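You operate a simulated robot arm through the tools that you are given. There is no shell and no other tool. Be economical: measure what you need, move in short steps, check, and stop when the job is done.

You are at the controls of a simulated robot arm. One attempt, no reset.

TASK
Fetch the blue tape roll from the matching bench and set it on top of the motor there. Press the station one program c button two times. Put the carton on the robot bench away on the shelf two of the supply rack. Push the left cabinet door shut. Close the right cabinet door. Put the brown ring lead from the shelf four of the fixture rack on the top of the drawer cabinet. Stack the red wire reel from the shelf three of the fixture rack on top of the green wire reel. Put the stator marked "c good" from the shelf four of the fixture rack on the shelf three of the fixture rack and the stator marked "C25" on the trolley shelf. Put one of the drip cups from the air bench shelf on the blue tray. Close the station one drawer. Close the station one cabinet door. Take the brush and leave it on the station three side tray. Pull the station two cabinet door open. The order is free.

Only the result counts: the job must be done as asked and must still hold three seconds after the hand-in. Knocking over, shifting, dropping, spilling or breaking anything else fails it.

THE ROBOT
A 7-joint arm with a fingered hand on a trunk, on a base that drives. Base frame: it is fixed to the floor where the robot stands at the start and does not move with it; the origin is under the middle of the robot, x ahead of it, y to its left, z up. Lengths are in m, angles in rad, forces in N, time in s.
With the tool pointing down near the work surface it reaches from about 0.1 to 0.42 m from the robot's upright axis, wherever it stands. Its first joint turns from -1.204 to 3.002 rad. Places, roughly: blue tray (11x15x3 cm) [0.7, 4, 0.8]; brush (5x5x8 cm) [0.4, 4.8, 0.9]; carton [-4, 6.5, 0.75]; drip cup (6x6x6 cm) [-1.6, 6.8, 0.4]; left cabinet door [-4.4, 7.2, 0.3]; motor [0.75, -0.25, 0.75]; right cabinet door [-4.4, 7.7, 0.3]; ring lead [-3, 8.5, 1.25]; shelf three of the fixture rack [-2.9, 8.4, 0.9]; shelf two of the supply rack [0.8, -1.2, 0.5]; station one cabinet door [-1.5, 5.8, 0.4]; station one drawer [-1.3, 5.8, 0.7]; station one program c button [-1.6, 5.8, 1.3]; station three side tray (13x31 cm) [-1.68, 2.3, 0.6]; station two cabinet door [-1.7, 4.4, 0.4]; stator [-2.75, 8.5, 1.25]; tape roll [0.5, -0.25, 0.75]; top of the drawer cabinet [-4.7, 7.3, 0.8]; trolley shelf [0.7, 8.3, 0.3]; wire reel [-2.75, 8.5, 1]. Payload 3.2 kg.
The TCP is the grasp point between the finger pads, 0.026 m short of the fingertips. In the tool frame z runs along the fingers and y along their closing line. The gripper opens to 0.088 m. The gripper's body begins 0.03 m behind the TCP. The gripper is a hand of 5 fingers: y runs from the thumb to the fingers, the wrist lies at [-0.016, -0.108, -0.172] in the tool frame, and closing takes about 1.5 s.
Orientation is told as [roll, pitch, yaw] about the base's x, y, z axes, in that order, counted from this pose: with the fingers straight down and the wrist toward the robot, the tool's x, y and z point along [0, 1, 0], [1, 0, 0] and [0, 0, -1] of the base frame.

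THE INTERFACE
- The arm moves only by the tool nudge_tool. Its argument "commands" is a list of rows, each a list of 3 entries, a list of its own where there are three numbers: the turn, a rotation vector about the base's x, y, z in rad, then the shift along the base's x, y, z in m, then the finger opening in m, from 0 to 0.088. In form: [[[wx, wy, wz], [x, y, z], claw], ...]. A call has 1 to 20 rows; each row is the pose to reach, as a shift and turn from the pose commanded when the call began. Rows are played at 5 a second. More than 0.05 m and 0.15 rad between two rows, or a gripper value outside its range, and nothing of the call is played. Where a pose cannot be reached the arm comes as near as it can. A force on the tool above 40 N (or 10 N above the force at the start of the call, whichever is more), or a blocked arm, ends the call early, and 0.2 s more pass. Each finger travels about 0.072 m/s and halts on what it meets, pressing with about 22 N; the grip force reading is that of the motor and also rises with nothing between the fingers. The clock runs only during rows and for 0.2 s after the last one: add rows that repeat a pose to give the fingers time. The reply holds the time, the measured pose of the TCP, the force on the tool along the base axes, the opening and the grip force, in the units named above and with some noise, with the torque about the TCP (base axes, N m) and any sound that the robot's microphone picked up.
- Cameras (640 x 400 px; columns grow to the right, rows downward): "scene" is now at [0.1303, -0.0306, 1.4345]; the picture's right is [-0.36, -0.93, -0.00], its down [-0.60, 0.23, -0.76] and it looks along [0.71, -0.28, -0.65] (base axes); focal length 291 px, centre (320, 200). "wrist" rides on the gripper at [0.067, -0.097, -0.117] in the tool frame; the picture's right is [-0.71, 0.33, -0.62], its down [-0.65, -0.65, 0.39] and it looks along [-0.28, 0.68, 0.68] (tool axes); focal length 234 px, centre (320, 200). There is no depth. A picture from a camera that has moved, and an enlarged one, comes with that camera's place and axes in the base frame and with its lens.
- get_image(camera): a new picture of that camera. It takes no simulated time.
- slide_trunk(by): slides the trunk up (or, below 0, down) by that many m; the arm and the scene camera ride with it, the base frame stays. It gives what a move gives, with no picture.
- base_move(legs): drives the robot by 1 to 6 legs, each [ahead, left, turn to the left] in m, m and rad, along the robot's own axes; the way and the turn of a leg run together, so that a leg with both is an arc; at most 1.5 m and 3.142 rad a leg. The arm and the cameras ride along, it lands a little off, and it stops where it bumps. It gives what a move gives.
- hand_shape(shape): the hand has 5 fingers and takes this shape, open, in about a second: jaw (thumb against the fingers, like two jaws); tri (thumb and two fingers); tip (a fingertip pinch); poke (one finger out to press); point (the index stretched); flat (the hand flat); cup (the hand cupped); fist (a fist). The gripper value then closes the fingers along that shape, each until it touches; the sizes above hold for jaw. It gives what a move gives, with no picture.
- pan_tilt(pan, tilt): turns the head with the scene camera to pan (to the left, within 1.501 rad either way) and tilt (down, from -0.506 to 1.204), counted from straight ahead of the robot. It gives what a move gives.
- enlarge(camera, box): a new picture of the part [left, top, right, bottom] of that camera's present view, enlarged. It takes no simulated time.
- sign_off(): hands the job in; it is judged then, once.

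Go step by step. Nothing tells you exact positions but the pictures and the camera data: compare them with the known pose of the tool, close in by small moves and look again before you grip or let go. The budget is 546 turns and 324 pictures, counting those below and the enlarged ones. Unless the task says otherwise, let go and move clear before handing in, and close with one line.

The tools are called after "Call:" as a command line: name --argument value ..., lists and objects as JSON in quotes. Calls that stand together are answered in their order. nudge_tool: Moves the arm, as the interface text tells. Its arguments: {"type":"object","properties":{"commands":{"type":"array"}},"required":["commands"]} The other tools are called the same way: slide_trunk (by) slides the trunk up or down; hand_shape (shape) gives the hand a shape; base_move (legs) drives the base; pan_tilt (pan, tilt) turns the head that bears the scene camera; get_image (camera) takes a picture; enlarge (camera, box) takes an enlarged picture of a part of a camera's view; sign_off () hands the job in.

At the start:

```text
t: 0.0
ee_pos: [0.3951, -0.3737, 1.1731]
orientation: [0.001, 0.003, 0.001]
wrist_force: [0.3, -0.1, -0.3]
torque: [0.0, 0.01, -0.01]
opening: 0.0878
finger_force: 0.0
shape: jaw
trunk travel left (down, up): [-0.75, 0.09]
robot x, y, heading: [0.004, -0.0006, -0.001]
head pan, tilt: [-0.37, 0.703]
```

scene: 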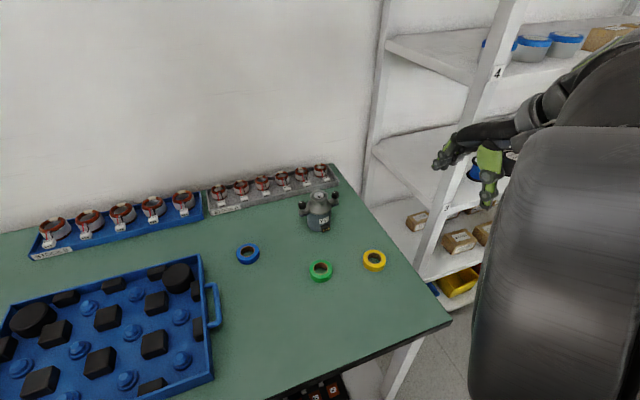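
wrist: 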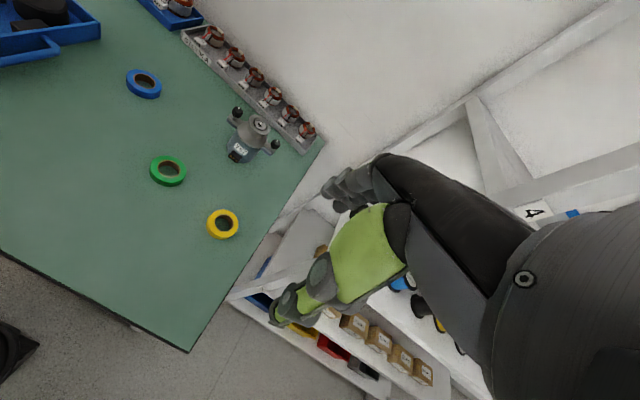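

I see the matching bench ahead with three tape rolls and the motor. I'll first look down at the robot's own base and the bench edge to learn how close I can stand.

Call:
pan_tilt --pan 0 --tilt 1.2

Call:
get_image --camera "scene"

```text
t: 0.9
ee_pos: [0.3937, -0.3733, 1.1722]
orientation: [-0.001, 0.0, 0.0]
wrist_force: [-0.9, 0.2, 0.5]
torque: [-0.03, 0.01, 0.0]
opening: 0.0877
finger_force: 0.0
shape: jaw
trunk travel left (down, up): [-0.75, 0.09]
robot x, y, heading: [-0.0006, -0.0, -0.001]
head pan, tilt: [0.0, 1.201]
```

```text
321 pictures are left
camera scene: at [0.1072, 0.0, 1.3988], right [0.0, -1.0, 0.0], down [-0.93, 0.0, -0.36], along [0.36, 0.0, -0.93], focal length 291 px, centre (320, 200)
```

scene: 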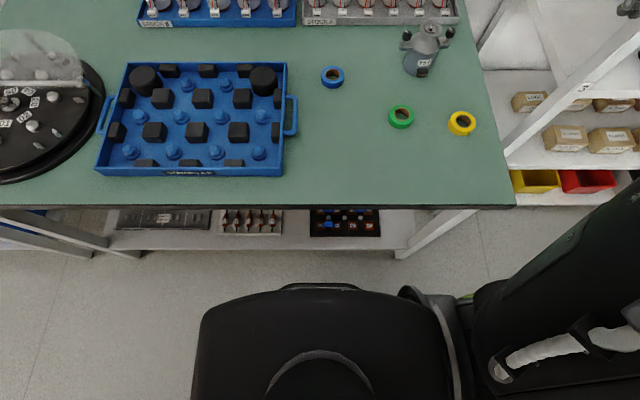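

The bench front edge is near x≈0.35; blue tape about (0.755,-0.035), motor about (0.77,-0.28). I'll drive closer in small legs and watch for the bump.

Call:
base_move --legs '[[0.1, 0.12, 0]]'

Call:
get_image --camera "scene"

Call:
get_image --camera "wrist"

```text
t: 2.3
ee_pos: [0.4933, -0.2543, 1.1716]
orientation: [0.0, 0.001, 0.0]
wrist_force: [0.6, 0.4, 0.6]
torque: [-0.01, 0.04, 0.0]
opening: 0.0879
finger_force: 0.0
shape: jaw
trunk travel left (down, up): [-0.75, 0.09]
robot x, y, heading: [0.0972, 0.1209, 0.001]
head pan, tilt: [0.0, 1.201]
```

```text
320 pictures are left
camera scene: at [0.2072, 0.119, 1.3988], right [0.0, -1.0, 0.0], down [-0.93, 0.0, -0.36], along [0.36, 0.0, -0.93], focal length 291 px, centre (320, 200)
```

scene: 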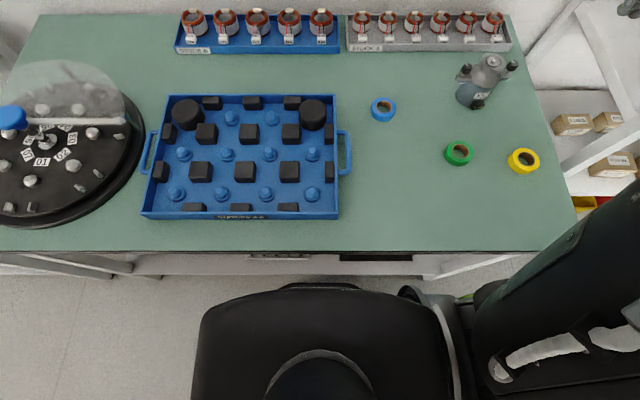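

```text
319 pictures are left
camera wrist: at [0.3961, -0.1884, 1.2894], right [0.33, -0.71, 0.62], down [-0.65, -0.65, -0.39], along [0.68, -0.28, -0.68], focal length 234 px, centre (320, 200)
```

wrist: 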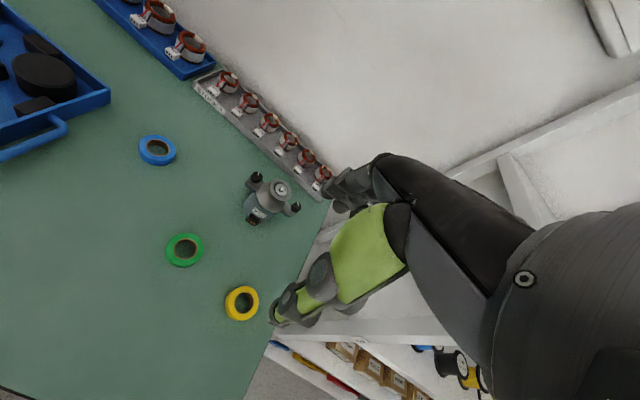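

Triangulating the two views puts the bench top at z≈0.82, blue tape at about (0.66,-0.03), motor at (0.65,-0.23). I'll test forward reach while moving over the blue tape, lowering the trunk a bit.

Call:
slide_trunk --by -0.2

Call:
nudge_tool --commands '[[[0, 0, 0], [0.03, 0.04, 0], 0.088], [[0, 0, 0], [0.06, 0.08, 0], 0.088], [[0, 0, 0], [0.09, 0.12, 0], 0.088], [[0, 0, 0], [0.12, 0.16, 0], 0.088], [[0, 0, 0], [0.15, 0.2, 0], 0.088], [[0, 0, 0], [0.16, 0.22, 0], 0.088]]'

Call:
get_image --camera "wrist"

Call:
get_image --camera "scene"

```text
t: 4.5
ee_pos: [0.4942, -0.2551, 0.9728]
orientation: [0.0, 0.001, -0.002]
wrist_force: [0.1, 0.8, -0.3]
torque: [0.02, -0.01, -0.04]
opening: 0.0877
finger_force: 0.1
shape: jaw
trunk travel left (down, up): [-0.55, 0.29]
robot x, y, heading: [0.0961, 0.1184, 0.0]
head pan, tilt: [0.0, 1.201]
```

```text
t: 5.9
ee_pos: [0.6545, -0.0348, 0.9732]
orientation: [-0.004, -0.002, -0.003]
wrist_force: [0.9, 0.5, -0.3]
torque: [0.0, 0.03, 0.0]
opening: 0.0878
finger_force: 0.1
shape: jaw
trunk travel left (down, up): [-0.55, 0.29]
robot x, y, heading: [0.0997, 0.1185, 0.001]
head pan, tilt: [0.0, 1.201]
```

```text
318 pictures are left
camera wrist: at [0.5568, 0.0317, 1.0904], right [0.33, -0.71, 0.63], down [-0.65, -0.65, -0.39], along [0.68, -0.28, -0.68], focal length 234 px, centre (320, 200)
```

wrist: 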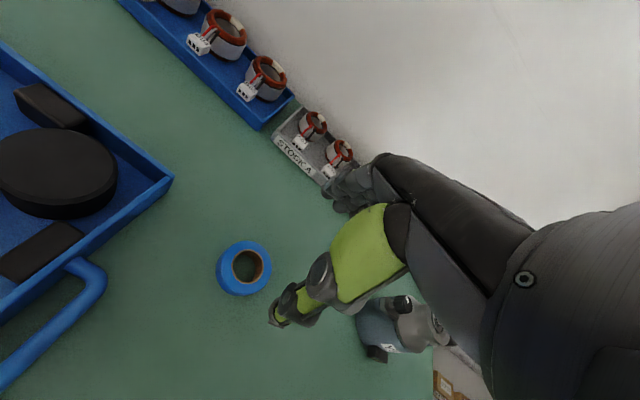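

```text
317 pictures are left
camera scene: at [0.2074, 0.1194, 1.1988], right [0.0, -1.0, 0.0], down [-0.93, 0.0, -0.36], along [0.36, 0.0, -0.93], focal length 291 px, centre (320, 200)
```

scene: 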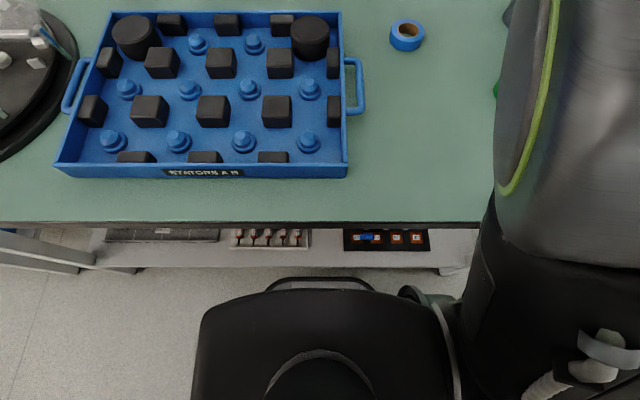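

The tape is at about (0.657,-0.030), almost under the tool, and is ~6 cm wide. I'll zoom on tape and motor before descending.

Call:
enlarge --camera "wrist" --box '[180, 200, 480, 388]'

Call:
nudge_tool --commands '[[[0, 0, 0], [0.002, 0.005, -0.03], 0.088], [[0, 0, 0], [0.002, 0.005, -0.06], 0.088], [[0, 0, 0], [0.002, 0.005, -0.08], 0.088]]'

Call:
get_image --camera "wrist"

```text
2.13 times, centred on (330, 294) of wrist
camera zoom: at [0.5568, 0.0317, 1.0904], right [0.33, -0.71, 0.63], down [-0.65, -0.65, -0.39], along [0.68, -0.28, -0.68], focal length 498 px, centre (299, 0)
```

zoom: 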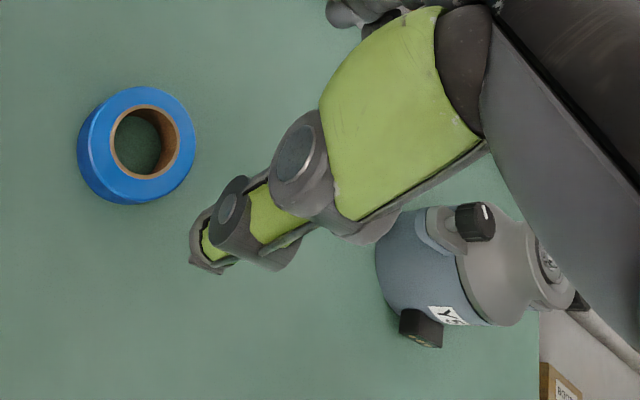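

```text
t: 6.7
ee_pos: [0.6571, -0.0298, 0.8922]
orientation: [0.0, -0.001, -0.003]
wrist_force: [-0.3, -1.0, -0.3]
torque: [-0.03, 0.0, 0.01]
opening: 0.0877
finger_force: 0.1
shape: jaw
trunk travel left (down, up): [-0.55, 0.29]
robot x, y, heading: [0.0961, 0.1193, -0.001]
head pan, tilt: [0.0, 1.201]
```

```text
315 pictures are left
camera wrist: at [0.5583, 0.0362, 1.0101], right [0.33, -0.71, 0.62], down [-0.65, -0.65, -0.39], along [0.68, -0.28, -0.68], focal length 234 px, centre (320, 200)
```

wrist: 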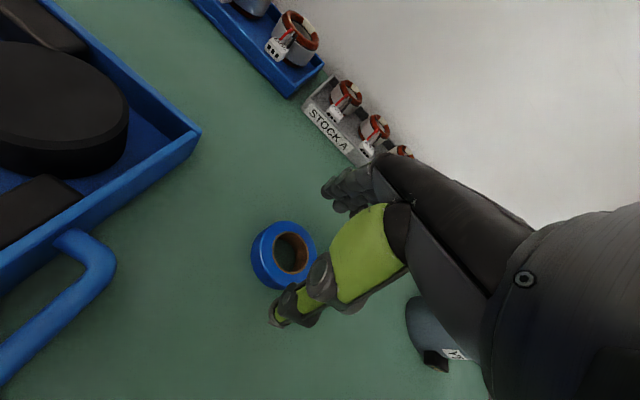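

Tape is centred at (0.656,-0.030). I descend to it carefully.

Call:
nudge_tool --commands '[[[0, 0, 0], [0, 0, -0.015], 0.088], [[0, 0, 0], [0, 0, -0.03], 0.088], [[0, 0, 0], [0, 0, -0.038], 0.088]]'

Call:
get_image --camera "wrist"

```text
t: 7.5
ee_pos: [0.6581, -0.0298, 0.8541]
orientation: [0.001, 0.003, 0.001]
wrist_force: [0.2, 0.5, 0.3]
torque: [0.0, -0.01, 0.03]
opening: 0.0878
finger_force: 0.1
shape: jaw
trunk travel left (down, up): [-0.55, 0.29]
robot x, y, heading: [0.1016, 0.1155, 0.005]
head pan, tilt: [0.0, 1.201]
```

```text
314 pictures are left
camera wrist: at [0.5581, 0.0368, 0.9713], right [0.33, -0.71, 0.62], down [-0.65, -0.65, -0.39], along [0.68, -0.28, -0.68], focal length 234 px, centre (320, 200)
```

wrist: 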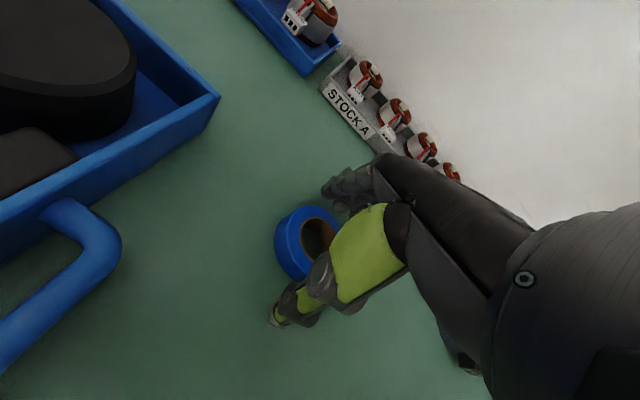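

The tape lies between thumb and fingers; close now and lift a little.

Call:
nudge_tool --commands '[[[0, 0, 0], [0, 0, -0.003], 0.088], [[0, 0, 0], [0, 0, -0.003], 0.04], [[0, 0, 0], [0, 0, -0.003], 0.03], [[0, 0, 0], [0, 0, -0.003], 0.03], [[0, 0, 0], [0, 0, -0.003], 0.03], [[0, 0, 0], [0, 0, -0.003], 0.03], [[0, 0, 0], [0, 0, -0.003], 0.03], [[0, 0, 0], [0, 0, -0.003], 0.03], [[0, 0, 0], [0, 0, 0.02], 0.03], [[0, 0, 0], [0, 0, 0.06], 0.03], [[0, 0, 0], [0, 0, 0.1], 0.03], [[0, 0, 0], [0, 0, 0.14], 0.03]]'

Call:
get_image --camera "wrist"

Call:
get_image --camera "scene"

```text
t: 10.1
ee_pos: [0.6561, -0.0304, 0.993]
orientation: [-0.001, 0.001, -0.002]
wrist_force: [-0.5, -0.6, -0.2]
torque: [-0.02, -0.01, 0.0]
opening: 0.0512
finger_force: 21.9
shape: jaw
trunk travel left (down, up): [-0.55, 0.29]
robot x, y, heading: [0.1017, 0.1192, -0.002]
head pan, tilt: [0.0, 1.201]
```

```text
313 pictures are left
camera wrist: at [0.5584, 0.0361, 1.1105], right [0.33, -0.71, 0.62], down [-0.66, -0.65, -0.39], along [0.68, -0.28, -0.68], focal length 234 px, centre (320, 200)
```

wrist: 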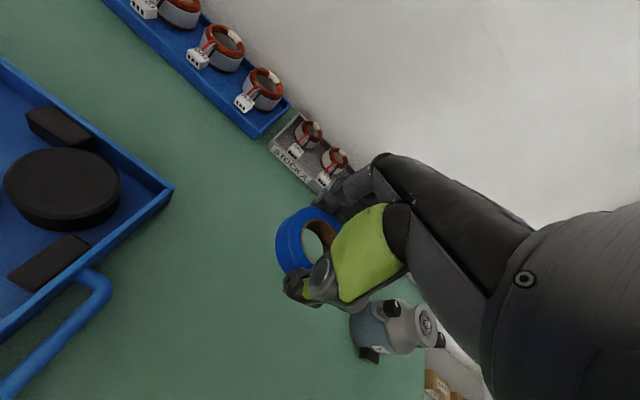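

```text
312 pictures are left
camera scene: at [0.207, 0.1192, 1.1988], right [0.0, -1.0, 0.0], down [-0.93, 0.0, -0.36], along [0.36, 0.0, -0.93], focal length 291 px, centre (320, 200)
```

scene: 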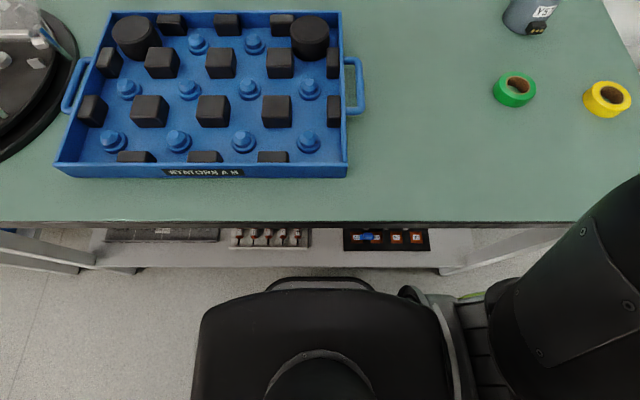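

The tape is held. Now I look at the motor top to plan the placement.

Call:
pan_tilt --pan -0.55 --tilt 0.75

Call:
get_image --camera "scene"

Call:
enlarge --camera "wrist" --box '[320, 280, 480, 380]'

```text
t: 11.1
ee_pos: [0.6575, -0.0301, 0.9915]
orientation: [0.001, 0.001, -0.002]
wrist_force: [-0.5, -0.2, 0.4]
torque: [-0.02, 0.0, 0.0]
opening: 0.0512
finger_force: 21.9
shape: jaw
trunk travel left (down, up): [-0.55, 0.29]
robot x, y, heading: [0.0994, 0.1159, -0.005]
head pan, tilt: [-0.55, 0.75]
```

```text
311 pictures are left
camera scene: at [0.2221, 0.0759, 1.2304], right [-0.52, -0.85, 0.0], down [-0.58, 0.36, -0.73], along [0.62, -0.38, -0.68], focal length 291 px, centre (320, 200)
```

scene: 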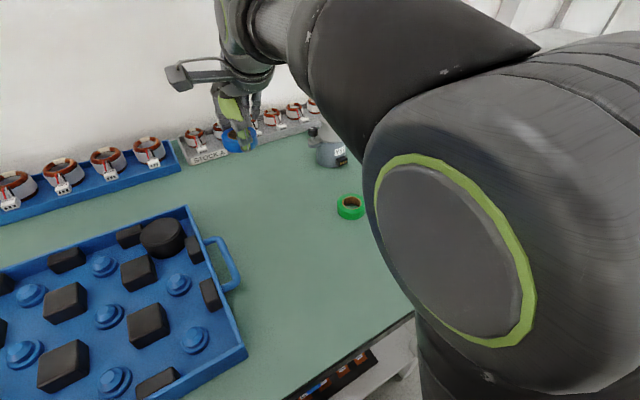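

```text
4.00 times, centred on (400, 330) of wrist
camera zoom: at [0.5589, 0.0362, 1.1096], right [0.33, -0.71, 0.62], down [-0.65, -0.65, -0.39], along [0.68, -0.28, -0.68], focal length 937 px, centre (0, -320)
```

zoom: 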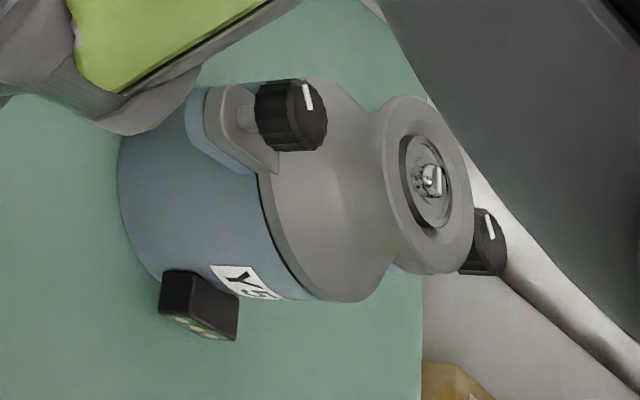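

Motor top boss is at about (0.702,-0.248,0.932). I move the tape above it and look.

Call:
nudge_tool --commands '[[[0, 0, 0], [0, 0, 0.04], 0.03], [[0, 0, 0], [0.01, -0.04, 0.04], 0.03], [[0, 0, 0], [0.02, -0.085, 0.04], 0.03], [[0, 0, 0], [0.03, -0.13, 0.04], 0.03], [[0, 0, 0], [0.04, -0.175, 0.04], 0.03], [[0, 0, 0], [0.045, -0.218, 0.04], 0.03], [[0, 0, 0], [0.045, -0.218, 0.04], 0.03]]'

Call:
get_image --camera "wrist"

Call:
enlarge --camera "scene" --box '[180, 0, 420, 150]'

```text
t: 12.7
ee_pos: [0.6984, -0.247, 1.0314]
orientation: [-0.001, 0.002, 0.0]
wrist_force: [-0.6, 0.5, -0.7]
torque: [-0.03, -0.02, -0.01]
opening: 0.0512
finger_force: 21.9
shape: jaw
out of reach, approached as far as the arm can: row 6, 7
trunk travel left (down, up): [-0.55, 0.29]
robot x, y, heading: [0.0985, 0.1186, 0.002]
head pan, tilt: [-0.55, 0.75]
```

```text
309 pictures are left
camera wrist: at [0.5994, -0.1796, 1.1489], right [0.33, -0.71, 0.62], down [-0.65, -0.65, -0.39], along [0.68, -0.28, -0.68], focal length 234 px, centre (320, 200)
```

wrist: 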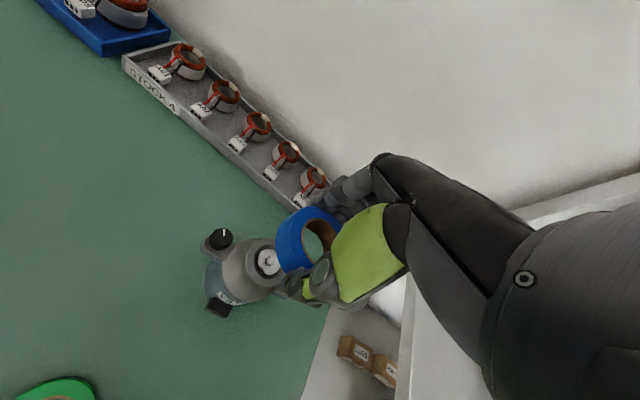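

```text
2.67 times, centred on (300, 75) of scene
camera zoom: at [0.2216, 0.0766, 1.2306], right [-0.52, -0.85, 0.0], down [-0.58, 0.36, -0.73], along [0.62, -0.38, -0.68], focal length 776 px, centre (373, 533)
```

zoom: 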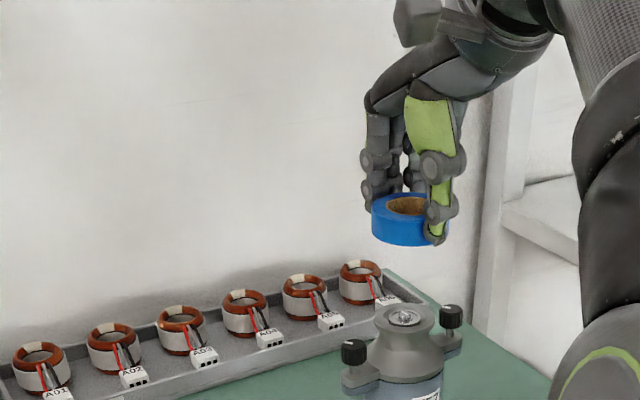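

Tape hangs about 7 cm above the motor boss and is aligned within a few mm. Lower the trunk 5 cm and check.

Call:
slide_trunk --by -0.05

Call:
enlarge --camera "scene" --box '[220, 20, 420, 145]'

Call:
get_image --camera "wrist"

```text
t: 13.6
ee_pos: [0.6993, -0.2469, 0.9811]
orientation: [-0.001, 0.0, -0.001]
wrist_force: [-0.5, 0.7, 0.5]
torque: [-0.02, 0.02, 0.0]
opening: 0.0506
finger_force: 22.1
shape: jaw
trunk travel left (down, up): [-0.5, 0.34]
robot x, y, heading: [0.1002, 0.1239, 0.004]
head pan, tilt: [-0.55, 0.75]
```

```text
3.20 times, centred on (320, 82) of scene
camera zoom: at [0.2219, 0.0759, 1.1805], right [-0.52, -0.85, 0.0], down [-0.58, 0.36, -0.73], along [0.62, -0.38, -0.68], focal length 931 px, centre (320, 576)
```

zoom: 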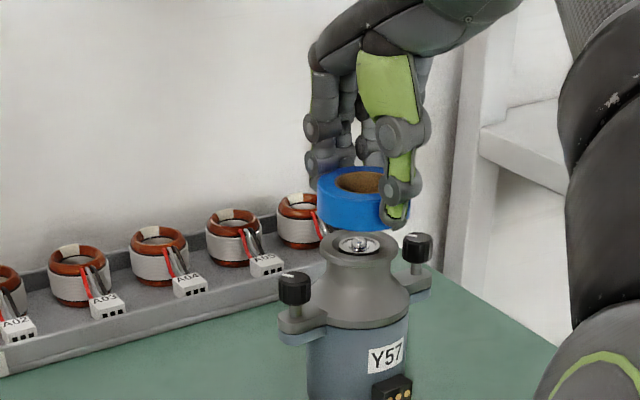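

```text
306 pictures are left
camera wrist: at [0.5998, -0.1799, 1.0988], right [0.33, -0.71, 0.62], down [-0.65, -0.65, -0.39], along [0.68, -0.28, -0.68], focal length 234 px, centre (320, 200)
```

wrist: 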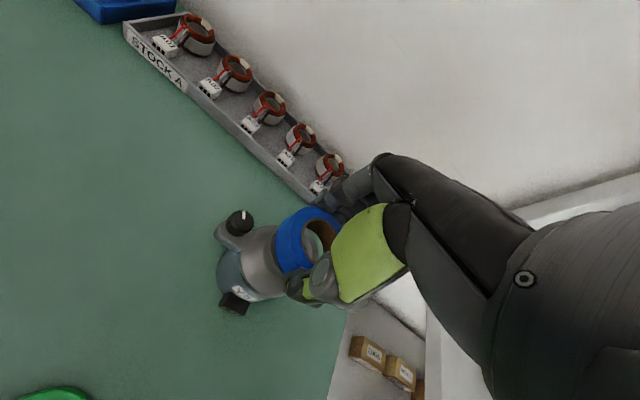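

About 2 cm gap remains. I lower gently, with a 4 mm correction to the right.

Call:
nudge_tool --commands '[[[0, 0, 0], [0.001, -0.004, -0.008], 0.03], [[0, 0, 0], [0.001, -0.004, -0.015], 0.03], [[0, 0, 0], [0.001, -0.004, -0.019], 0.03]]'

Call:
enlarge --camera "scene" --box '[260, 40, 400, 128]'

```text
t: 14.4
ee_pos: [0.699, -0.2512, 0.9613]
orientation: [0.0, 0.003, -0.002]
wrist_force: [-0.2, -0.2, 0.0]
torque: [0.0, 0.0, 0.01]
opening: 0.0509
finger_force: 22.2
shape: jaw
trunk travel left (down, up): [-0.5, 0.34]
robot x, y, heading: [0.1013, 0.1213, -0.004]
head pan, tilt: [-0.55, 0.75]
```

```text
4.55 times, centred on (330, 84) of scene
camera zoom: at [0.2222, 0.0757, 1.1805], right [-0.52, -0.85, 0.0], down [-0.58, 0.36, -0.73], along [0.62, -0.38, -0.68], focal length 1323 px, centre (274, 727)
```

zoom: 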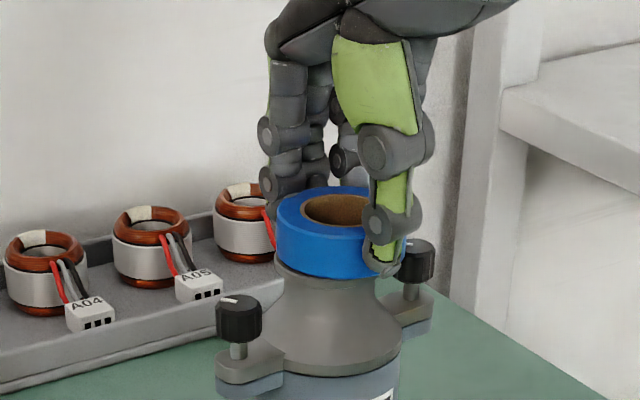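

Almost touching. A few more mm with force checks.

Call:
nudge_tool --commands '[[[0, 0, 0], [0, 0, -0.003], 0.03]]'

Call:
nudge_tool --commands '[[[0, 0, 0], [0, 0, -0.002], 0.03]]'

```text
t: 14.8
ee_pos: [0.6992, -0.2497, 0.9599]
orientation: [0.0, -0.002, -0.002]
wrist_force: [0.8, -1.2, 3.9]
torque: [-0.01, -0.11, -0.01]
opening: 0.0508
finger_force: 21.8
shape: jaw
trunk travel left (down, up): [-0.5, 0.34]
robot x, y, heading: [0.0989, 0.1194, -0.001]
head pan, tilt: [-0.55, 0.75]
```

```text
t: 15.2
ee_pos: [0.698, -0.2518, 0.9587]
orientation: [-0.001, -0.006, -0.002]
wrist_force: [3.0, -0.7, 9.0]
torque: [0.01, -0.23, -0.02]
opening: 0.0511
finger_force: 22.2
shape: jaw
trunk travel left (down, up): [-0.5, 0.34]
robot x, y, heading: [0.0988, 0.1172, -0.001]
head pan, tilt: [-0.55, 0.75]
```

Contact made. Release and rise.

Call:
nudge_tool --commands '[[[0, 0, 0], [0, 0, 0.003], 0.03], [[0, 0, 0], [0, 0, 0.003], 0.06], [[0, 0, 0], [0, 0, 0.003], 0.07], [[0, 0, 0], [0, 0, 0.003], 0.088], [[0, 0, 0], [0, 0, 0.003], 0.088], [[0, 0, 0], [0, 0, 0.003], 0.088], [[0, 0, 0], [0, 0, 0.02], 0.088], [[0, 0, 0], [0, 0, 0.06], 0.088], [[0, 0, 0], [0, 0, 0.1], 0.088], [[0, 0, 0], [0, 0, 0.14], 0.088]]'

Call:
get_image --camera "scene"

Call:
enlarge --camera "scene" --box '[260, 40, 400, 128]'

```text
t: 17.4
ee_pos: [0.6516, -0.2306, 1.0524]
orientation: [0.001, -0.003, -0.002]
wrist_force: [0.0, 0.1, -0.1]
torque: [0.0, -0.01, -0.03]
opening: 0.0879
finger_force: 0.1
shape: jaw
out of reach, approached as far as the arm can: row 8, 9, 10
trunk travel left (down, up): [-0.5, 0.34]
robot x, y, heading: [0.0985, 0.118, -0.003]
head pan, tilt: [-0.55, 0.75]
```

```text
304 pictures are left
camera scene: at [0.2206, 0.076, 1.1807], right [-0.52, -0.85, 0.0], down [-0.58, 0.36, -0.73], along [0.62, -0.38, -0.68], focal length 291 px, centre (320, 200)
```

scene: 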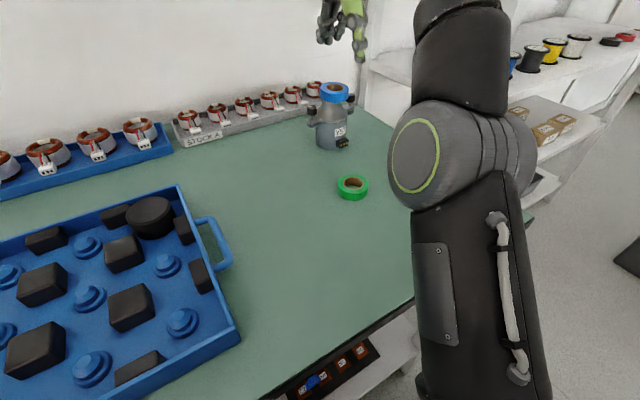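

```text
4.55 times, centred on (330, 84) of scene
camera zoom: at [0.2206, 0.076, 1.1807], right [-0.52, -0.85, 0.0], down [-0.58, 0.36, -0.73], along [0.62, -0.38, -0.68], focal length 1323 px, centre (274, 727)
```

zoom: 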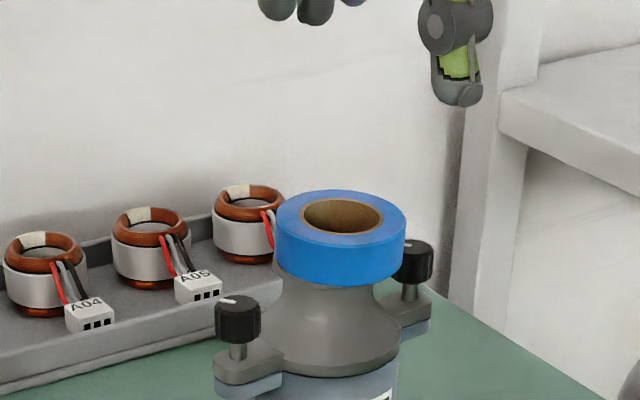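

The tape sits on the motor. Next I retract, back off and turn left toward the brush area (0.4, 4.8), looking for obstacles.

Call:
base_move --legs '[[-0.35, 0, 0]]'

Call:
nudge_tool --commands '[[[0, 0, 0], [-0.04, 0, 0], 0.088], [[0, 0, 0], [-0.08, 0, 0], 0.088], [[0, 0, 0], [-0.12, 0, 0], 0.088], [[0, 0, 0], [-0.16, 0, 0], 0.088], [[0, 0, 0], [-0.2, 0, 0], 0.088]]'

Call:
pan_tilt --pan 1.5 --tilt 0.4

Call:
get_image --camera "scene"

```text
t: 19.7
ee_pos: [0.3039, -0.2312, 1.0503]
orientation: [0.001, 0.001, -0.001]
wrist_force: [0.5, 0.7, 1.1]
torque: [0.0, 0.0, 0.02]
opening: 0.0882
finger_force: 0.0
shape: jaw
trunk travel left (down, up): [-0.5, 0.34]
robot x, y, heading: [-0.2509, 0.1178, -0.001]
head pan, tilt: [-0.55, 0.75]
```

```text
t: 20.9
ee_pos: [0.1036, -0.2296, 1.0515]
orientation: [0.0, -0.002, 0.0]
wrist_force: [-0.1, -0.6, 0.6]
torque: [0.0, -0.01, 0.01]
opening: 0.0877
finger_force: 0.0
shape: jaw
trunk travel left (down, up): [-0.5, 0.34]
robot x, y, heading: [-0.2501, 0.1217, -0.001]
head pan, tilt: [-0.55, 0.75]
```

```text
t: 22.8
ee_pos: [0.1042, -0.2307, 1.0517]
orientation: [0.001, 0.002, -0.003]
wrist_force: [0.1, 0.5, 0.1]
torque: [-0.01, 0.01, 0.0]
opening: 0.0878
finger_force: 0.1
shape: jaw
trunk travel left (down, up): [-0.5, 0.34]
robot x, y, heading: [-0.251, 0.1221, -0.006]
head pan, tilt: [1.499, 0.4]
```

```text
302 pictures are left
camera scene: at [-0.1913, 0.2116, 1.2116], right [1.0, -0.07, 0.0], down [-0.03, -0.39, -0.92], along [0.07, 0.92, -0.39], focal length 291 px, centre (320, 200)
```

scene: 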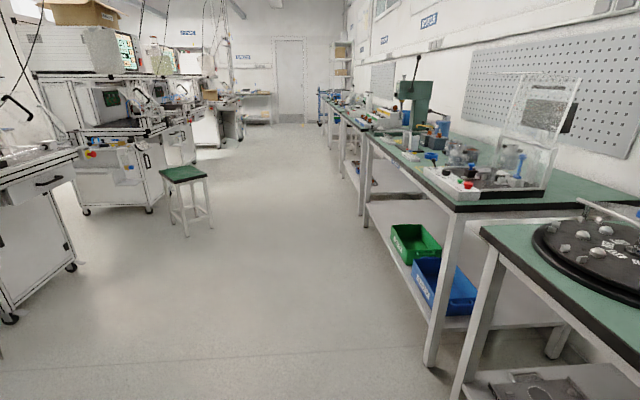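

The aisle is clear between x≈-0.9 and 0.3 (a stool stands near (-1.1,2.4)). I strafe left along the benches toward y≈4.5.

Call:
base_move --legs '[[0, 1.45, 0], [0, 1.45, 0], [0, 1.45, 0]]'

Call:
pan_tilt --pan 0.0 --tilt 0.6

Call:
get_image --camera "scene"

```text
t: 43.7
ee_pos: [0.1891, 4.1252, 1.052]
orientation: [0.0, 0.003, -0.023]
wrist_force: [-0.1, 0.3, 0.1]
torque: [-0.02, -0.01, -0.02]
opening: 0.0877
finger_force: 0.1
shape: jaw
trunk travel left (down, up): [-0.5, 0.34]
robot x, y, heading: [-0.1567, 4.4846, -0.024]
head pan, tilt: [1.499, 0.4]
```

```text
t: 45.3
ee_pos: [0.188, 4.1256, 1.0511]
orientation: [0.001, 0.002, -0.023]
wrist_force: [-0.4, 0.6, 0.6]
torque: [0.0, 0.0, 0.0]
opening: 0.0878
finger_force: 0.0
shape: jaw
trunk travel left (down, up): [-0.5, 0.34]
robot x, y, heading: [-0.1542, 4.4804, -0.024]
head pan, tilt: [0.0, 0.6]
```

```text
301 pictures are left
camera scene: at [-0.0176, 4.4793, 1.1934], right [-0.02, -1.0, 0.0], down [-0.56, 0.01, -0.83], along [0.82, -0.02, -0.56], focal length 291 px, centre (320, 200)
```

scene: 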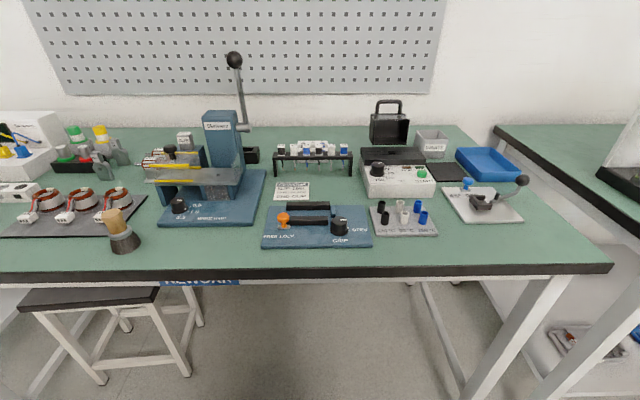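

The brush stands at about (0.38,4.84); the blue tray near (0.70,3.99). I step left to bring the brush in front of the arm.

Call:
base_move --legs '[[0, 0.52, 0.024]]'

Call:
get_image --camera "scene"

Call:
get_image --camera "wrist"

```text
t: 48.3
ee_pos: [0.201, 4.6496, 1.0514]
orientation: [0.0, 0.003, 0.005]
wrist_force: [-0.1, -0.9, 0.3]
torque: [0.0, 0.01, 0.0]
opening: 0.088
finger_force: 0.1
shape: jaw
trunk travel left (down, up): [-0.5, 0.34]
robot x, y, heading: [-0.1527, 5.0004, 0.007]
head pan, tilt: [0.0, 0.6]
```

```text
300 pictures are left
camera scene: at [-0.0132, 4.9978, 1.1934], right [0.01, -1.0, 0.0], down [-0.56, 0.0, -0.83], along [0.83, 0.0, -0.56], focal length 291 px, centre (320, 200)
```

scene: 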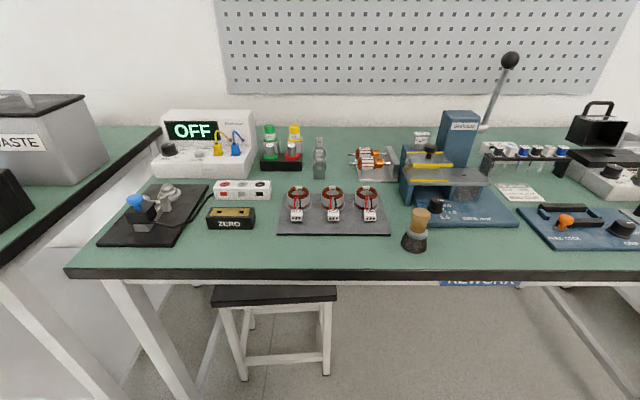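

```text
299 pictures are left
camera wrist: at [0.1041, 4.716, 1.169], right [0.34, -0.71, 0.62], down [-0.65, -0.65, -0.39], along [0.68, -0.28, -0.68], focal length 234 px, centre (320, 200)
```

wrist: 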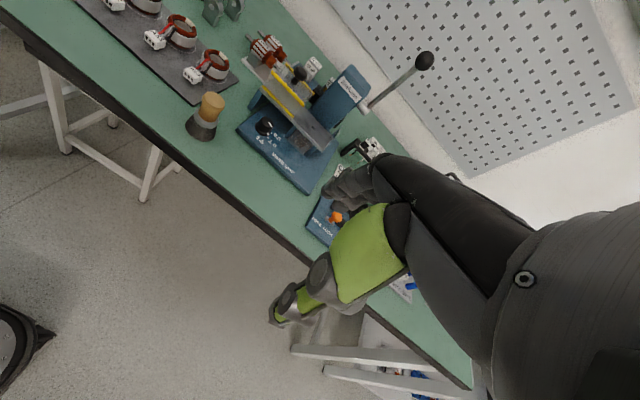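

The brush handle top is at about (0.380,4.829,0.90). I go above it with the hand yawed left so fingers stay clear of the press knob, opening narrowed.

Call:
nudge_tool --commands '[[[0, 0, 0.1], [0.0, 0.045, 0], 0.07], [[0, 0, 0.2], [0.0, 0.09, 0], 0.06], [[0, 0, 0.3], [0.03, 0.125, 0], 0.06], [[0, 0, 0.4], [0.07, 0.14, 0], 0.06], [[0, 0, 0.45], [0.11, 0.155, 0], 0.06], [[0, 0, 0.45], [0.15, 0.17, -0.02], 0.06], [[0, 0, 0.45], [0.178, 0.178, -0.05], 0.06], [[0, 0, 0.45], [0.178, 0.178, -0.08], 0.06]]'

Call:
get_image --camera "wrist"

Call:
get_image --camera "scene"

```text
t: 50.1
ee_pos: [0.381, 4.8268, 0.9702]
orientation: [0.0, -0.002, 0.455]
wrist_force: [-0.6, -0.6, 0.7]
torque: [-0.01, 0.01, 0.0]
opening: 0.0605
finger_force: 0.0
shape: jaw
out of reach, approached as far as the arm can: row 2, 3, 4
trunk travel left (down, up): [-0.5, 0.34]
robot x, y, heading: [-0.1513, 4.997, 0.002]
head pan, tilt: [0.0, 0.6]
```

```text
298 pictures are left
camera wrist: at [0.2634, 4.8441, 1.0882], right [0.61, -0.49, 0.62], down [-0.3, -0.87, -0.39], along [0.73, 0.05, -0.68], focal length 234 px, centre (320, 200)
```

wrist: 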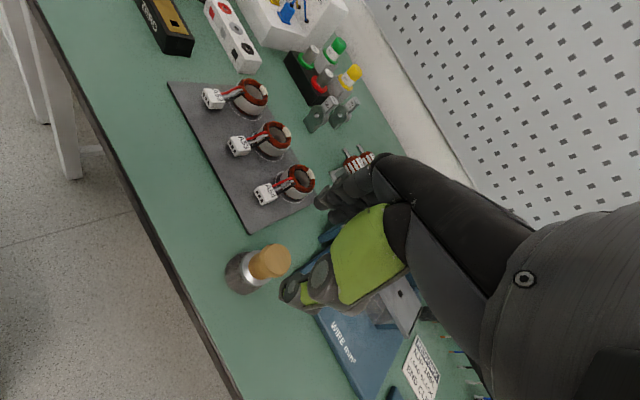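

```text
297 pictures are left
camera scene: at [-0.0134, 4.9972, 1.1935], right [0.0, -1.0, 0.0], down [-0.56, 0.0, -0.83], along [0.83, 0.0, -0.56], focal length 291 px, centre (320, 200)
```

scene: 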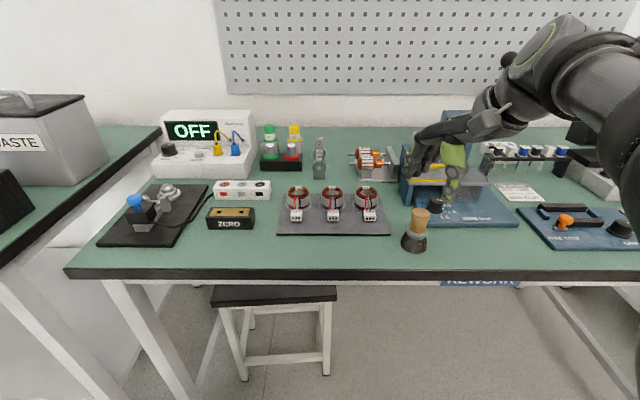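

Brush top agrees with (0.378,4.829,0.90). Descend to just above and check clearances.

Call:
nudge_tool --commands '[[[0, 0, 0], [-0.004, 0.003, -0.03], 0.06], [[0, 0, 0], [-0.004, 0.003, -0.055], 0.06]]'

Call:
get_image --camera "wrist"

Call:
enlarge --camera "scene" --box '[360, 120, 520, 270]'

```text
t: 50.7
ee_pos: [0.3773, 4.8317, 0.9151]
orientation: [-0.001, 0.002, 0.454]
wrist_force: [-0.7, -0.9, -0.1]
torque: [0.01, 0.02, -0.01]
opening: 0.0603
finger_force: 0.0
shape: jaw
trunk travel left (down, up): [-0.5, 0.34]
robot x, y, heading: [-0.1544, 4.9956, 0.002]
head pan, tilt: [0.0, 0.6]
```

```text
296 pictures are left
camera wrist: at [0.2596, 4.8477, 1.0333], right [0.61, -0.49, 0.62], down [-0.3, -0.87, -0.39], along [0.73, 0.05, -0.68], focal length 234 px, centre (320, 200)
```

wrist: 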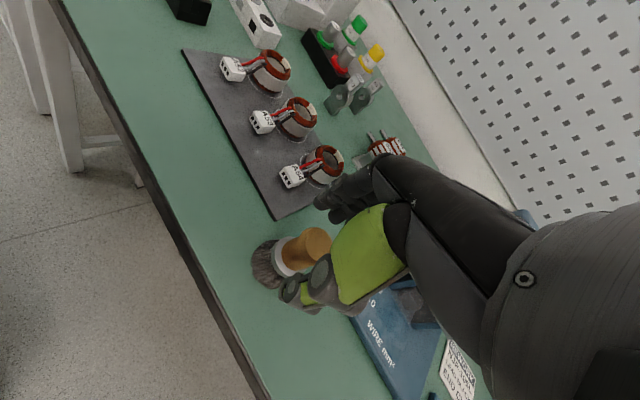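

```text
2.67 times, centred on (440, 195) of scene
camera zoom: at [-0.0128, 4.9972, 1.1934], right [0.01, -1.0, 0.0], down [-0.57, 0.0, -0.82], along [0.82, 0.0, -0.57], focal length 776 px, centre (0, 213)
```

zoom: 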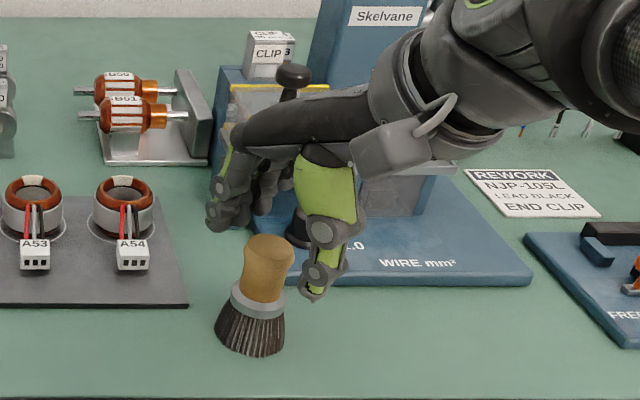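

The handle is between thumb and fingers. I lower a further 3 cm and close.

Call:
nudge_tool --commands '[[[0, 0, 0], [-0.004, -0.003, -0.015], 0.06], [[0, 0, 0], [-0.004, -0.003, -0.032], 0.06]]'

Call:
enlarge --camera "wrist" --box '[220, 140, 460, 290]'

Call:
enlarge --camera "scene" --box '[360, 140, 480, 250]'

```text
t: 51.3
ee_pos: [0.3746, 4.8286, 0.8844]
orientation: [0.0, 0.0, 0.452]
wrist_force: [-0.4, -1.0, 0.3]
torque: [-0.05, 0.0, 0.03]
opening: 0.0605
finger_force: 0.1
shape: jaw
trunk travel left (down, up): [-0.5, 0.34]
robot x, y, heading: [-0.1526, 4.9935, 0.009]
head pan, tilt: [0.0, 0.6]
```

```text
2.67 times, centred on (340, 215) of wrist
camera zoom: at [0.2561, 4.8442, 1.0019], right [0.61, -0.49, 0.62], down [-0.3, -0.87, -0.39], along [0.73, 0.05, -0.68], focal length 624 px, centre (267, 160)
```

zoom: 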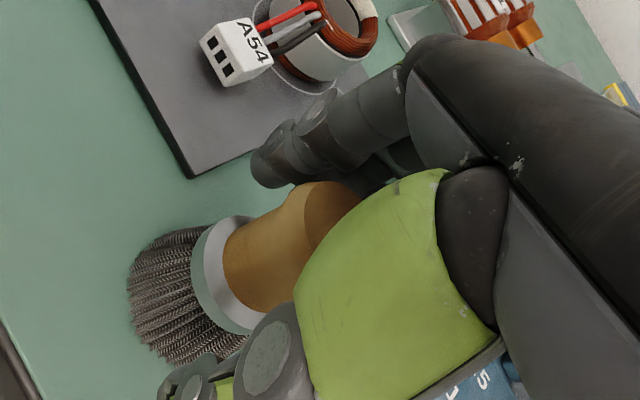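

```text
3.64 times, centred on (420, 195) of scene
camera zoom: at [-0.013, 4.997, 1.1934], right [0.0, -1.0, 0.0], down [-0.57, 0.0, -0.82], along [0.82, 0.0, -0.57], focal length 1058 px, centre (-44, 218)
```

zoom: 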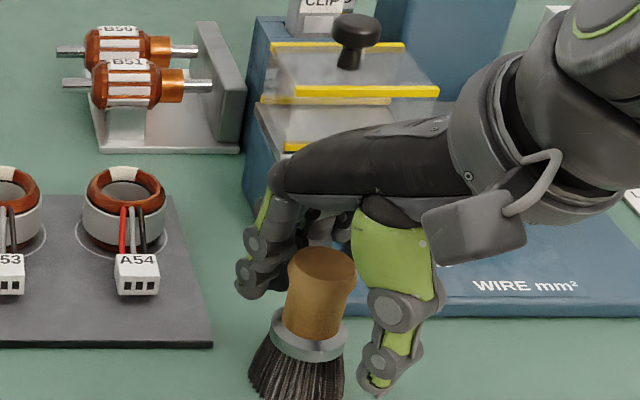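

Good position. Close and lift.

Call:
nudge_tool --commands '[[[0, 0, 0], [0, 0, 0], 0.02], [[0, 0, 0], [0, 0, 0], 0.01], [[0, 0, 0], [0, 0, 0], 0.01], [[0, 0, 0], [0, 0, 0], 0.01], [[0, 0, 0], [0, 0, 0], 0.01], [[0, 0, 0], [0, 0, 0], 0.01], [[0, 0, 0], [0, 0, 0], 0.01], [[0, 0, 0], [0, 0, 0.02], 0.01], [[0, 0, 0], [0, 0, 0.06], 0.01], [[0, 0, 0], [0, 0, 0.1], 0.01], [[0, 0, 0], [0, 0, 0.14], 0.01]]'

Call:
get_image --camera "scene"

```text
t: 53.7
ee_pos: [0.374, 4.8277, 1.0236]
orientation: [0.001, 0.002, 0.454]
wrist_force: [-0.5, 0.9, 0.4]
torque: [0.0, -0.01, 0.03]
opening: 0.0182
finger_force: 21.6
shape: jaw
trunk travel left (down, up): [-0.5, 0.34]
robot x, y, heading: [-0.1555, 4.9979, 0.008]
head pan, tilt: [0.0, 0.6]
```

```text
292 pictures are left
camera scene: at [-0.0132, 4.9973, 1.1934], right [0.01, -1.0, 0.0], down [-0.56, 0.0, -0.83], along [0.83, 0.0, -0.56], focal length 291 px, centre (320, 200)
```

scene: 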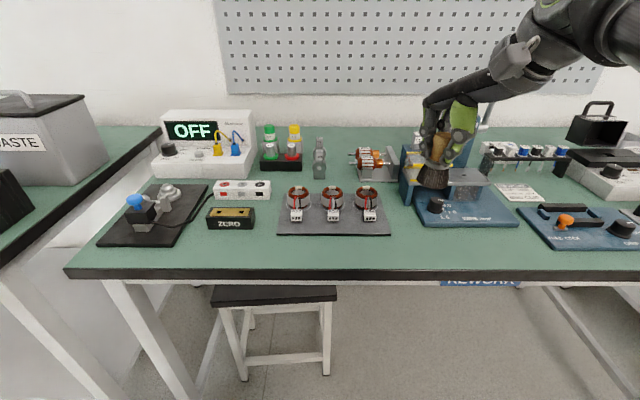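

Brush held. Back away, tuck the arm, and turn to face the stations on the other side.

Call:
base_move --legs '[[-0.3, 0, 0]]'

Call:
nudge_tool --commands '[[[0, 0, -0.1], [-0.04, -0.02, 0], 0.01], [[0, 0, -0.2], [-0.08, -0.04, 0], 0.01], [[0, 0, -0.3], [-0.12, -0.06, 0], 0.01], [[0, 0, -0.4], [-0.16, -0.08, 0], 0.01], [[0, 0, -0.45], [-0.19, -0.1, 0], 0.01]]'

Call:
base_move --legs '[[0, 0, -1.57], [1.4, 0, 0]]'

Call:
pan_tilt --pan -0.7 --tilt 0.5

Call:
get_image --camera "scene"

```text
t: 55.8
ee_pos: [0.0739, 4.8257, 1.0236]
orientation: [0.0, -0.001, 0.452]
wrist_force: [-1.4, -0.5, -0.7]
torque: [0.01, 0.0, -0.04]
opening: 0.0183
finger_force: 22.0
shape: jaw
trunk travel left (down, up): [-0.5, 0.34]
robot x, y, heading: [-0.4543, 4.9928, -0.002]
head pan, tilt: [0.0, 0.6]
```

```text
t: 57.0
ee_pos: [-0.0945, 4.678, 1.0428]
orientation: [0.002, 0.001, 0.002]
wrist_force: [0.6, 0.2, -0.9]
torque: [-0.01, -0.01, 0.02]
opening: 0.0184
finger_force: 22.2
shape: jaw
out of reach, approached as far as the arm can: row 2, 3, 4, 5
trunk travel left (down, up): [-0.5, 0.34]
robot x, y, heading: [-0.4516, 4.9966, 0.001]
head pan, tilt: [0.0, 0.6]
```

```text
t: 67.8
ee_pos: [-0.7567, 3.2209, 1.0427]
orientation: [0.0, 0.001, -1.563]
wrist_force: [-0.5, -0.7, 0.2]
torque: [-0.04, -0.01, 0.0]
opening: 0.0179
finger_force: 21.9
shape: jaw
trunk travel left (down, up): [-0.5, 0.34]
robot x, y, heading: [-0.4416, 3.587, -1.564]
head pan, tilt: [0.0, 0.6]
```

```text
t: 68.9
ee_pos: [-0.7566, 3.2224, 1.043]
orientation: [0.002, 0.0, -1.563]
wrist_force: [-0.4, -0.9, 0.0]
torque: [0.02, 0.01, -0.02]
opening: 0.0177
finger_force: 22.5
shape: jaw
trunk travel left (down, up): [-0.5, 0.34]
robot x, y, heading: [-0.4394, 3.5815, -1.559]
head pan, tilt: [-0.7, 0.499]
```

```text
291 pictures are left
camera scene: at [-0.4976, 3.4627, 1.2025], right [-0.77, 0.64, 0.0], down [0.31, 0.37, -0.88], along [-0.56, -0.68, -0.48], focal length 291 px, centre (320, 200)
```

scene: 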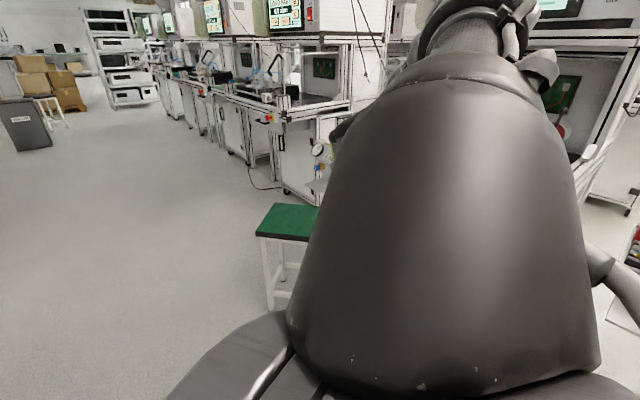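

Stool at (-1.1,2.47) stands near station three. I go to y≈3.1 and face the gap with the side tray.

Call:
base_move --legs '[[0.45, -0.0, 0], [0, 0, -1.57]]'

Call:
pan_tilt --pan 0.3 --tilt 0.5

Call:
get_image --camera "scene"

Call:
get_image --camera "wrist"

```text
t: 75.4
ee_pos: [-0.7994, 3.445, 1.0432]
orientation: [0.001, 0.002, -3.131]
wrist_force: [-0.1, -0.6, -0.2]
torque: [-0.02, 0.03, -0.01]
opening: 0.0179
finger_force: 22.6
shape: jaw
trunk travel left (down, up): [-0.5, 0.34]
robot x, y, heading: [-0.4404, 3.1336, -3.129]
head pan, tilt: [-0.7, 0.499]
```

```text
t: 76.7
ee_pos: [-0.7988, 3.4433, 1.0436]
orientation: [0.001, 0.002, -3.131]
wrist_force: [-0.4, -0.9, -0.4]
torque: [0.02, -0.04, -0.01]
opening: 0.0177
finger_force: 22.1
shape: jaw
trunk travel left (down, up): [-0.5, 0.34]
robot x, y, heading: [-0.4345, 3.1316, -3.13]
head pan, tilt: [0.3, 0.499]
```

```text
290 pictures are left
camera scene: at [-0.5735, 3.1025, 1.2025], right [-0.3, 0.95, 0.0], down [0.46, 0.15, -0.88], along [-0.84, -0.27, -0.48], focal length 291 px, centre (320, 200)
```

scene: 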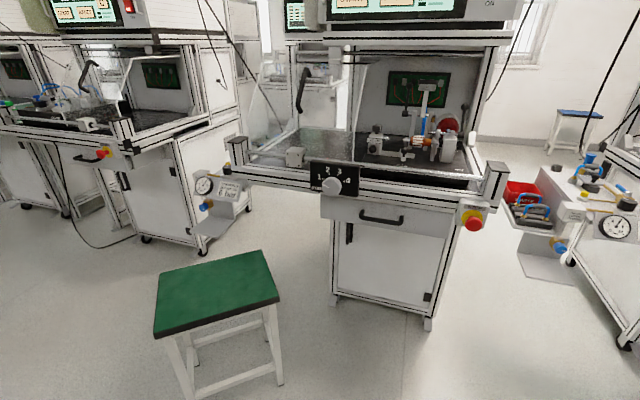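

```text
289 pictures are left
camera wrist: at [-0.7028, 3.3789, 1.1607], right [-0.34, 0.71, 0.62], down [0.65, 0.66, -0.39], along [-0.68, 0.27, -0.68], focal length 234 px, centre (320, 200)
```

wrist: 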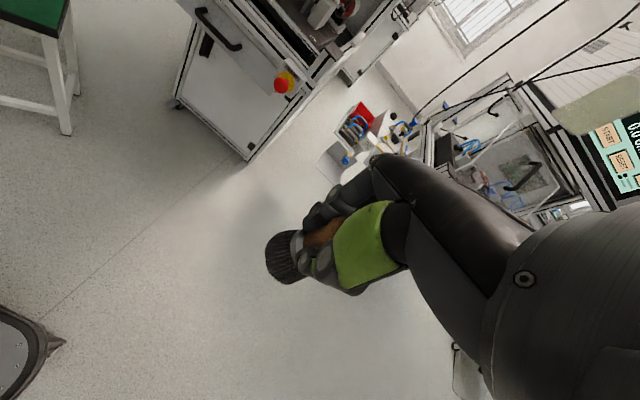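

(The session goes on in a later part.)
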